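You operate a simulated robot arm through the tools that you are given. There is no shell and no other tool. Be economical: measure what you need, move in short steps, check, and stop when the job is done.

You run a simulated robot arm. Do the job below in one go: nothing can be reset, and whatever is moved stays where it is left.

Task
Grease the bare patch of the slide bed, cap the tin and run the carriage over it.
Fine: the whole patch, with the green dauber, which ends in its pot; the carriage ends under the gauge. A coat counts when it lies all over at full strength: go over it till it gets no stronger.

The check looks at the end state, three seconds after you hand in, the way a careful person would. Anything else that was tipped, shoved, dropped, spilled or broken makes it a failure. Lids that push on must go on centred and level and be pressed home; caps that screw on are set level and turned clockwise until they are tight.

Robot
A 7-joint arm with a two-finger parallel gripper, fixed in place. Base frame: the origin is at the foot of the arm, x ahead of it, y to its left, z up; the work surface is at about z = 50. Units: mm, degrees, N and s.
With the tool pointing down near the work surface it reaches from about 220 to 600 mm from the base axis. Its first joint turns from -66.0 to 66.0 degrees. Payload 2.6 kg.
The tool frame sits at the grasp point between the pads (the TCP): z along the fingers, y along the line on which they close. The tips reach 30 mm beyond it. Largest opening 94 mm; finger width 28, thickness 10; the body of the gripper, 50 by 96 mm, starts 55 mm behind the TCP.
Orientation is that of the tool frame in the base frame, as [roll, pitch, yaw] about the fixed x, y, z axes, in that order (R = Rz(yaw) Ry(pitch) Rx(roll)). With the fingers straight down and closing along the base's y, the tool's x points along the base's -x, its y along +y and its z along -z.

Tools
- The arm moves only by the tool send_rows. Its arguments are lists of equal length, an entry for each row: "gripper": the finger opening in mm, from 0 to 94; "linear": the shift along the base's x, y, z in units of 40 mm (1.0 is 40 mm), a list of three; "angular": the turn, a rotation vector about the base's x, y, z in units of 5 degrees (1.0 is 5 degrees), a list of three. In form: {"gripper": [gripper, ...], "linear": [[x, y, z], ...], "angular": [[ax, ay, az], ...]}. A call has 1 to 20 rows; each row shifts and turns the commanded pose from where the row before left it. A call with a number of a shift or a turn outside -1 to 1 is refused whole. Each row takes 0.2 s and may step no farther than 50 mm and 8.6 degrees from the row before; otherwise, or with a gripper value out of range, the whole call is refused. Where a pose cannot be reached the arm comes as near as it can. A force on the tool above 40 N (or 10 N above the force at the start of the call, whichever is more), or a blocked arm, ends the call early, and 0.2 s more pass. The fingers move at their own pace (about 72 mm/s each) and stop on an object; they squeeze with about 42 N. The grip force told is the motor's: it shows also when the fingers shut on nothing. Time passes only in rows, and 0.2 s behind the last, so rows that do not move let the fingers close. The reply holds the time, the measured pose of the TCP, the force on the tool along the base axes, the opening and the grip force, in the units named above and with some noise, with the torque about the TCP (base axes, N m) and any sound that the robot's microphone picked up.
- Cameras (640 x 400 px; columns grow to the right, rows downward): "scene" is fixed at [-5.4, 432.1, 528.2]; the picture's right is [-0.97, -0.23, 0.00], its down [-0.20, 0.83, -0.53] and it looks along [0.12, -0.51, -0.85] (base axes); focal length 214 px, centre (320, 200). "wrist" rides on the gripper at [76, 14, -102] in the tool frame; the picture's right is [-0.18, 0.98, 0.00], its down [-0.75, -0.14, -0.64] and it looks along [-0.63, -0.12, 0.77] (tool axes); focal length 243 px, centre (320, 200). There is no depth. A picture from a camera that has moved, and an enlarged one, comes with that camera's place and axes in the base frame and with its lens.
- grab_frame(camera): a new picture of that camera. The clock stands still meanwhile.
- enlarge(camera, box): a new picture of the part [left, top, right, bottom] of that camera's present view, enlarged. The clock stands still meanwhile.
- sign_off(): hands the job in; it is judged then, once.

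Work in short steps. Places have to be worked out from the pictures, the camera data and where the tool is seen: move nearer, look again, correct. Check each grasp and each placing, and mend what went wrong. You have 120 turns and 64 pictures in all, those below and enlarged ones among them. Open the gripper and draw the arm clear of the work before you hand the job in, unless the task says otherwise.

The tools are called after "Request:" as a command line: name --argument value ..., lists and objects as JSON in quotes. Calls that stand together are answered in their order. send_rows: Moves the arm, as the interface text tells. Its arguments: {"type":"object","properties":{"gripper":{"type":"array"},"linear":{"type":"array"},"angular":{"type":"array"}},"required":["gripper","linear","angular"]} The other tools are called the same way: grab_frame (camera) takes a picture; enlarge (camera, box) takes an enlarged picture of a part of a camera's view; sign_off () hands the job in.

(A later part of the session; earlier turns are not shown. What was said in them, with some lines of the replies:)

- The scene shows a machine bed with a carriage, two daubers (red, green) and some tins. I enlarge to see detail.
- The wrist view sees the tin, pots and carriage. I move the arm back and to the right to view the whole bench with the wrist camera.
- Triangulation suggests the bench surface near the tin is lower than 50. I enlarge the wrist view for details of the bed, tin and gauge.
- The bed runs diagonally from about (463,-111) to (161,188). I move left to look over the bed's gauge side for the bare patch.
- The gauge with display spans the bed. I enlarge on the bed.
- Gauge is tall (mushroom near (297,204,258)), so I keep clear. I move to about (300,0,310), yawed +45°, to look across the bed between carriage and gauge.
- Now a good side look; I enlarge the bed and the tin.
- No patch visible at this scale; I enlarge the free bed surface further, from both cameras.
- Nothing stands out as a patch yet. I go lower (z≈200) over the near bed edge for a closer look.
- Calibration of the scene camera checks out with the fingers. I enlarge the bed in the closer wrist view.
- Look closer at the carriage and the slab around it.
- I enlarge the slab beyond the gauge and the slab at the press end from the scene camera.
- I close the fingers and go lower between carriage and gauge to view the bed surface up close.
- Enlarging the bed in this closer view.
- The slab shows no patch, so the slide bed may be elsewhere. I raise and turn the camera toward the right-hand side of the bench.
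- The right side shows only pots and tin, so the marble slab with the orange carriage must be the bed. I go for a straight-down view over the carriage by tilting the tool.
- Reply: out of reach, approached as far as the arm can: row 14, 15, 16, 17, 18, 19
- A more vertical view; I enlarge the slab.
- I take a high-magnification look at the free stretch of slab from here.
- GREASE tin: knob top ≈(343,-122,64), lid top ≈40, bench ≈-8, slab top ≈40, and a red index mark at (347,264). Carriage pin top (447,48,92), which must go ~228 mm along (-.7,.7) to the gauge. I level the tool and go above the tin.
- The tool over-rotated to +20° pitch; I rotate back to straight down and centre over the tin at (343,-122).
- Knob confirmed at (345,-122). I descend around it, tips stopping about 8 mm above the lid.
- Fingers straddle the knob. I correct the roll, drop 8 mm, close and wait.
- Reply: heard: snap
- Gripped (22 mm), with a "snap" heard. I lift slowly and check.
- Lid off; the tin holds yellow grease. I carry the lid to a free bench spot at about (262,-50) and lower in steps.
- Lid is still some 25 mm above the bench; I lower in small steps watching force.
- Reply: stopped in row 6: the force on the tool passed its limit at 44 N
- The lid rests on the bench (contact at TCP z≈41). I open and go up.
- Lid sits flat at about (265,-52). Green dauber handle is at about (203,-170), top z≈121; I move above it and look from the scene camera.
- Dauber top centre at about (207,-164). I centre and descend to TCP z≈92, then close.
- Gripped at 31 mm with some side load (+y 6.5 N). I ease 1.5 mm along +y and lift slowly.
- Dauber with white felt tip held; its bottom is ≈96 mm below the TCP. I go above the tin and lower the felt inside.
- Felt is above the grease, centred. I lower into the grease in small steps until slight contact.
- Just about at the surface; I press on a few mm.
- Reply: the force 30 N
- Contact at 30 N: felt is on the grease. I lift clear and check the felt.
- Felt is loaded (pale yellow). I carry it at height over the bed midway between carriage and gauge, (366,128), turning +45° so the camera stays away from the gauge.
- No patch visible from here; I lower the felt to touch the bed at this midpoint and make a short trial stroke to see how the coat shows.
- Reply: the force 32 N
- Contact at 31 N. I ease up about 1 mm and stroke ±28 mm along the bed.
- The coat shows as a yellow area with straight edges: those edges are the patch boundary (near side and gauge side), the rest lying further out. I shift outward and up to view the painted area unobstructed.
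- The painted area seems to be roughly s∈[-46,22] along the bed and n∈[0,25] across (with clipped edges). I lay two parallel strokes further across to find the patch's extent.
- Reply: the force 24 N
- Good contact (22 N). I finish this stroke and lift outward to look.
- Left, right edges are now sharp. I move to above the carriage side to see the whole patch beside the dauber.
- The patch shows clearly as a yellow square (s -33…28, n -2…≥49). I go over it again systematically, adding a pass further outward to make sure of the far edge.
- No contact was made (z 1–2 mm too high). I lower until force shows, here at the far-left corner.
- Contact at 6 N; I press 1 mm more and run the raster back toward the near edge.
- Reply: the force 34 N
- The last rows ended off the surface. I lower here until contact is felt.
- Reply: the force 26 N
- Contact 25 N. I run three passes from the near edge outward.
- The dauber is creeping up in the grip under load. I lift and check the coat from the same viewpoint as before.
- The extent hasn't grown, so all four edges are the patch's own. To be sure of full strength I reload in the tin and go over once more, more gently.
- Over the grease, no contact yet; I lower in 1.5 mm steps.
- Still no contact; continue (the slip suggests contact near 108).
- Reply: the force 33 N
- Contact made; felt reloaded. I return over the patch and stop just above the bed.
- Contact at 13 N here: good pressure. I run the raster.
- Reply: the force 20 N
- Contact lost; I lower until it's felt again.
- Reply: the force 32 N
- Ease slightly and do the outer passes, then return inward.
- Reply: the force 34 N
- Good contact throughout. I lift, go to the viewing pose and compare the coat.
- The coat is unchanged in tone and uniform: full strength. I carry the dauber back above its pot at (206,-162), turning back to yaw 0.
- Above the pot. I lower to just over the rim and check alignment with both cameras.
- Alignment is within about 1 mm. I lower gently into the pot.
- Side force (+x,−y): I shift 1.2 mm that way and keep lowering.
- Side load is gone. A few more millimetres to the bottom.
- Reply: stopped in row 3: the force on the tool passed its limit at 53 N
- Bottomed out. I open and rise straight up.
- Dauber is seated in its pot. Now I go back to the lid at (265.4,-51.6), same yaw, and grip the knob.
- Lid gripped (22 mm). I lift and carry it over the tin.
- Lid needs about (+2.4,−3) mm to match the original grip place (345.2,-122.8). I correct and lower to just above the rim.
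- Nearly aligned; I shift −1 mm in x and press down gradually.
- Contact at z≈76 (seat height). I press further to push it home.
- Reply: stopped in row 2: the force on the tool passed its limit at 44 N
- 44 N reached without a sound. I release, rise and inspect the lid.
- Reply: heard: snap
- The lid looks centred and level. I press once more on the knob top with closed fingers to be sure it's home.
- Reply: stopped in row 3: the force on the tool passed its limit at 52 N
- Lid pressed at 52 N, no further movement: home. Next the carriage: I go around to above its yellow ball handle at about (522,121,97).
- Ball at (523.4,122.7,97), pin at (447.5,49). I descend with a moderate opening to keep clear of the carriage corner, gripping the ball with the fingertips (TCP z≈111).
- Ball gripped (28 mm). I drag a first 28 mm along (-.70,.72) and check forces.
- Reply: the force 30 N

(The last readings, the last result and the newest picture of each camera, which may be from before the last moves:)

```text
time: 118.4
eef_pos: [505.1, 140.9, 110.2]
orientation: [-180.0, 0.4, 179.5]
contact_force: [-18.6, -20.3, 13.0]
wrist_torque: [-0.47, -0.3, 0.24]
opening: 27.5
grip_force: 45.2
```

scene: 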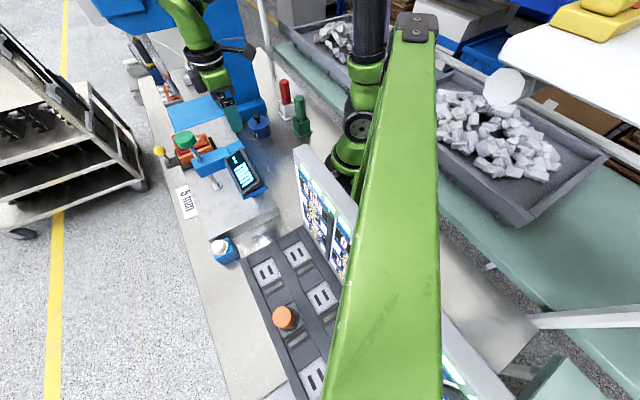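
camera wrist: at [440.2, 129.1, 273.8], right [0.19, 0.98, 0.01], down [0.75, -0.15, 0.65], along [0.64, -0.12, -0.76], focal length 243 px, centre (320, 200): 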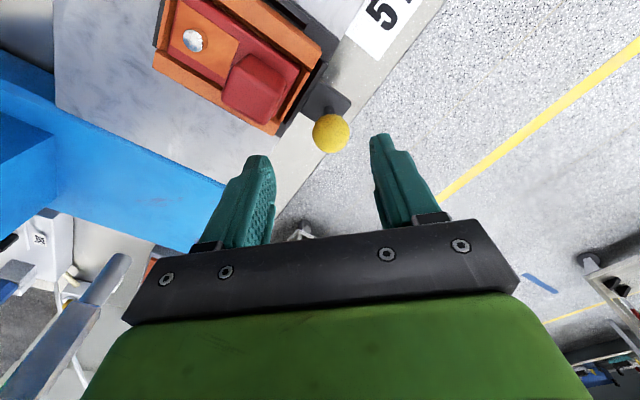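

The carriage runs on guides (side force across only). I ease 1.5 mm toward −n and continue.

Request:
send_rows --gripper '[10, 10, 10, 10, 10]' --linear '[[-0.04, -0.04, 0], [-0.2, 0.2, 0], [-0.2, 0.2, 0], [-0.2, 0.2, 0], [0, 0, 0]]' --angular '[[0, 0, 0], [0, 0, 0], [0, 0, 0], [0, 0, 0], [0, 0, 0]]'

```text
time: 119.6
eef_pos: [479.4, 164.8, 110.6]
orientation: [179.7, 0.7, 179.8]
contact_force: [-0.6, -0.9, 9.7]
wrist_torque: [-0.28, -0.44, 0.05]
opening: 27.8
grip_force: 45.3
```

Forces are low; continue another 56 mm.

Request:
send_rows --gripper '[10, 10, 10, 10, 10, 10]' --linear '[[-0.28, 0.28, 0], [-0.28, 0.28, 0], [-0.28, 0.28, 0], [-0.28, 0.28, 0], [-0.28, 0.28, 0], [0, 0, 0]]' --angular '[[0, 0, 0], [0, 0, 0], [0, 0, 0], [0, 0, 0], [0, 0, 0], [0, 0, 0]]'

Request:
enlarge --camera "scene" --box '[130, 110, 290, 210]'

```text
time: 121.0
eef_pos: [425.5, 220.3, 109.9]
orientation: [179.7, 0.8, 179.7]
contact_force: [10.6, 10.7, 10.5]
wrist_torque: [0.19, -0.03, -0.02]
opening: 27.6
grip_force: 45.5
```

```text
4.00 times, centred on (210, 160) of scene
camera zoom: at [-5.5, 432.1, 528.2], right [-0.97, -0.23, 0.0], down [-0.2, 0.83, -0.53], along [0.12, -0.51, -0.85], focal length 858 px, centre (760, 360)
```

zoom: 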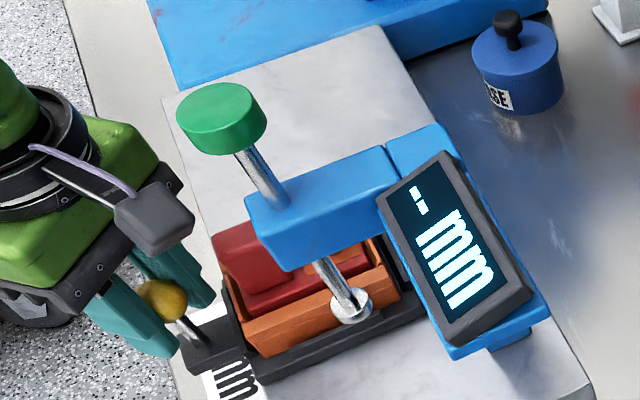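

Carriage is well on its way and the camera passes the gauge head with some margin; I turn the yaw −10° to gain clearance and continue 45 mm, easing +n slightly.

Request:
send_rows --gripper '[10, 10, 10, 10, 10, 10]' --linear '[[0.02, 0.02, 0], [0, 0, 0], [-0.26, 0.265, 0], [-0.26, 0.265, 0], [-0.26, 0.265, 0], [0, 0, 0]]' --angular '[[0, 0, -1], [0, 0, -1], [0, 0, 0], [0, 0, 0], [0, 0, 0], [0, 0, 0]]'

```text
time: 122.4
eef_pos: [391.8, 251.3, 108.7]
orientation: [180.0, 0.3, 169.5]
contact_force: [-22.7, -22.1, 19.7]
wrist_torque: [-0.12, -0.49, -0.08]
opening: 27.2
grip_force: 45.2
```

Ease −n 1.5 mm and move on 25 mm.

Request:
send_rows --gripper '[10, 10, 10, 10, 10]' --linear '[[-0.035, -0.035, 0], [-0.15, 0.15, 0], [-0.15, 0.15, 0], [-0.14, 0.14, 0], [0, 0, 0]]' --angular '[[0, 0, 0], [0, 0, 0], [0, 0, 0], [0, 0, 0], [0, 0, 0]]'

Request:
enlarge --camera "scene" --box '[150, 135, 278, 215]'

```text
time: 123.6
eef_pos: [373.9, 269.6, 107.5]
orientation: [179.9, 0.5, 169.7]
contact_force: [-3.3, 0.7, -3.4]
wrist_torque: [0.05, 0.34, -0.12]
opening: 27.3
grip_force: 44.8
```

```text
5.00 times, centred on (214, 175) of scene
camera zoom: at [-5.4, 432.2, 528.2], right [-0.97, -0.23, 0.0], down [-0.2, 0.83, -0.53], along [0.12, -0.51, -0.85], focal length 1072 px, centre (850, 325)
```

zoom: 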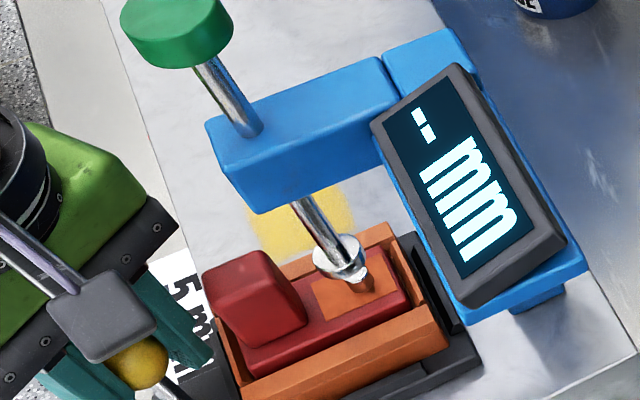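

The pin is just short of the gauge foot by about 8 mm (projection: pin at (297,199), foot at (294,207)). I move the last bit.

Request:
send_rows --gripper '[10, 10, 10, 10]' --linear '[[-0.07, 0.07, 0], [-0.07, 0.075, 0], [0, 0, 0], [0, 0, 0]]' --angular '[[0, 0, 0], [0, 0, 0], [0, 0, 0], [0, 0, 0]]'

Request:
enlarge --camera "scene" --box '[166, 150, 262, 210]'

```text
time: 124.6
eef_pos: [369.2, 274.8, 107.4]
orientation: [179.9, 0.6, 169.7]
contact_force: [-1.6, 3.3, -17.5]
wrist_torque: [-0.24, -0.91, 0.02]
opening: 27.2
grip_force: 45.2
```

```text
6.67 times, centred on (214, 180) of scene
camera zoom: at [-5.3, 432.2, 528.1], right [-0.97, -0.23, 0.0], down [-0.2, 0.83, -0.53], along [0.12, -0.51, -0.85], focal length 1430 px, centre (1027, 333)
```

zoom: 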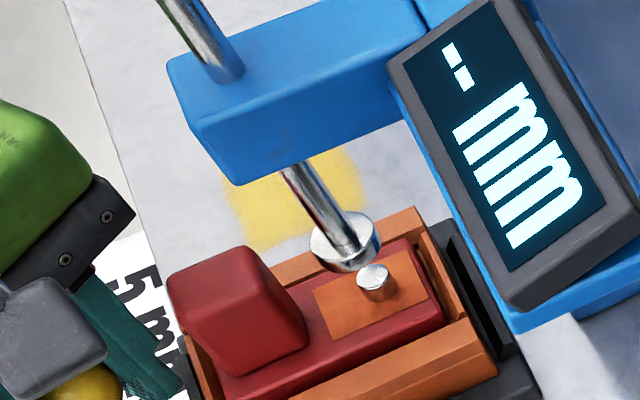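

Combining the rod line, foot height (~120) and the red index mark, the pin still needs about 8 mm. I move that.

Request:
send_rows --gripper '[10, 10, 10, 10]' --linear '[[-0.07, 0.07, -0.015], [-0.07, 0.07, 0], [0, 0, 0], [0, 0, 0]]' --angular '[[0, 0, 0], [0, 0, 0], [0, 0, 0], [0, 0, 0]]'

```text
time: 125.6
eef_pos: [364.4, 277.1, 107.7]
orientation: [179.9, 0.7, 169.7]
contact_force: [18.3, 8.3, -26.4]
wrist_torque: [-0.05, -0.12, -0.02]
opening: 27.4
grip_force: 45.6
```

Slight resistance along the travel appears. I ease sideways/vertically and push 2 mm more to see if there is a stop.

Request:
send_rows --gripper '[10, 10, 10, 10]' --linear '[[0.02, 0.02, -0.03], [-0.03, 0.03, 0], [0, 0, 0], [0, 0, 0]]' --angular '[[0, 0, 0], [0, 0, 0], [0, 0, 0], [0, 0, 0]]'

```text
time: 126.6
eef_pos: [364.7, 279.3, 107.6]
orientation: [179.9, 0.7, 169.3]
contact_force: [10.6, -22.7, 9.6]
wrist_torque: [0.13, 0.82, 0.0]
opening: 27.5
grip_force: 45.9
```

Firm resistance: the carriage is at its stop, within ~2 mm of my target. I open, rise straight up, move clear and take the last picture.

Request:
send_rows --gripper '[40, 50, 50, 50, 50, 50, 50, 50, 50]' --linear '[[0, 0, 0], [0, 0, 0], [0, 0, 0.5], [0, 0, 0.9], [0, 0, 0.9], [0, 0, 0.9], [0, 0, 0.9], [0, 0, 0.9], [0.5, -0.5, 0]]' --angular '[[0, 0, 0], [0, 0, 0], [0, 0, 0], [0, 0, 0], [0, 0, 0], [0, 0, 0], [0, 0, 0], [0, 0, 0], [0, 0, 0]]'

Request:
enlarge --camera "scene" --box '[150, 135, 278, 215]'

```text
time: 128.6
eef_pos: [381.4, 264.8, 308.1]
orientation: [179.7, 0.5, 169.6]
contact_force: [0.0, 0.3, -0.6]
wrist_torque: [-0.02, 0.0, 0.02]
opening: 50.0
grip_force: 0.1
```

```text
5.00 times, centred on (214, 175) of scene
camera zoom: at [-5.4, 432.2, 528.2], right [-0.97, -0.23, 0.0], down [-0.2, 0.83, -0.53], along [0.12, -0.51, -0.85], focal length 1072 px, centre (850, 325)
```

zoom: 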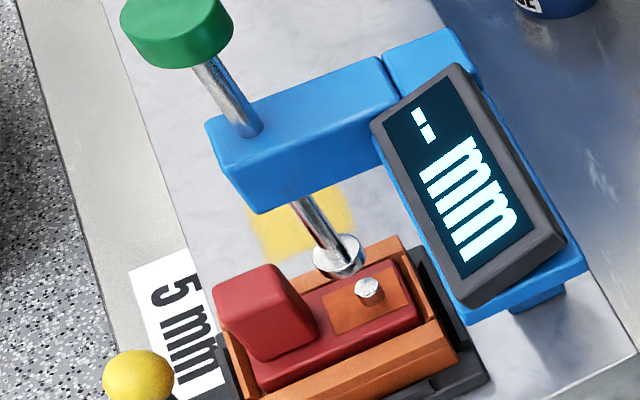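

The pin sits essentially under the foot, perhaps ~5 mm short. To be certain it is at the stop, I regrip the ball and test gently by force.

Request:
send_rows --gripper '[50, 50, 50, 50, 50, 50, 50, 20, 10, 10, 10]' --linear '[[-0.45, 0.35, 0], [0, 0, -0.9], [0, 0, -0.9], [0, 0, -0.9], [0, 0, -0.9], [0, 0, -0.9], [0, 0, -0.45], [0, 0, 0], [0, 0, 0], [0, 0, 0], [0, 0, 0]]' --angular '[[0, 0, 0], [0, 0, 0], [0, 0, 0], [0, 0, 0], [0, 0, 0], [0, 0, 0], [0, 0, 0], [0, 0, 0], [0, 0, 0], [0, 0, 0], [0, 0, 0]]'

```text
time: 130.2
eef_pos: [367.1, 277.8, 117.6]
orientation: [179.3, 1.1, 169.6]
contact_force: [2.1, 0.5, 1.7]
wrist_torque: [0.05, -0.19, -0.01]
opening: 27.7
grip_force: 6.6
stopped in row 8: the force on the tool passed its limit at 48 N (the readings are from after the stop); the commanded pose is now the measured one
```

Contact while closing; I close again in place.

Request:
send_rows --gripper '[10, 10, 10, 10]' --linear '[[0, 0, 0], [0, 0, 0], [0, 0, 0], [0, 0, 0]]' --angular '[[0, 0, 0], [0, 0, 0], [0, 0, 0], [0, 0, 0]]'

```text
time: 131.2
eef_pos: [368.4, 276.8, 118.7]
orientation: [179.3, 1.0, 169.5]
contact_force: [7.4, 6.8, -1.3]
wrist_torque: [-0.03, -0.5, 0.06]
opening: 27.1
grip_force: 44.6
```

Gripped again. Push 3 mm along the bed and read.

Request:
send_rows --gripper '[10, 10, 10, 10]' --linear '[[-0.03, 0.03, 0], [-0.03, 0.03, 0], [0, 0, 0], [0, 0, 0]]' --angular '[[0, 0, 0], [0, 0, 0], [0, 0, 0], [0, 0, 0]]'

```text
time: 132.2
eef_pos: [366.6, 276.7, 118.7]
orientation: [179.5, 1.3, 169.3]
contact_force: [23.2, -9.7, 2.7]
wrist_torque: [-0.01, 0.16, 0.0]
opening: 27.2
grip_force: 45.0
```

Force climbs steadily with no travel: it is at the stop. I relax, release, rise and draw clear.

Request:
send_rows --gripper '[10, 40, 50, 50, 50, 50, 50, 50, 50, 50]' --linear '[[0.03, -0.03, 0], [0, 0, 0], [0, 0, 0], [0, 0, 0.5], [0, 0, 0.9], [0, 0, 0.9], [0, 0, 0.9], [0, 0, 0.9], [0.6, -0.6, 0.5], [0.6, -0.6, 0]]' --angular '[[0, 0, 0], [0, 0, 0], [0, 0, 0], [0, 0, 0], [0, 0, 0], [0, 0, 0], [0, 0, 0], [0, 0, 0], [0, 0, 0], [0, 0, 0]]'

```text
time: 134.4
eef_pos: [411.9, 231.2, 299.0]
orientation: [179.4, 0.8, 169.5]
contact_force: [0.2, -0.4, 0.3]
wrist_torque: [-0.02, 0.01, -0.02]
opening: 49.8
grip_force: 0.0
```

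The gripper is open and the arm is clear. The patch is coated, the tin is capped, the dauber is in its pot and the carriage is at its stop by the gauge. I hand in.

Request:
sign_off

```text
The job is handed in.
```

I handed the job in with every step done; the carriage's exact place under the gauge is the least certain part.

- **Patch:** it is coated edge to edge with the green dauber. I reloaded the felt and went over it again; the colour did not change.
- **Dauber:** it is back in its pot.
- **Tin:** the lid looks centred and level. I pressed it to 52 N, though I heard no snap as I pressed it on.
- **Carriage:** I ran it over the patch until it met firm resistance, which I took for its end stop. My last picture puts its pin about 5 mm short of the spot directly under the gauge foot, which is about as close as I could measure. The gauge display still shows "-- mm".
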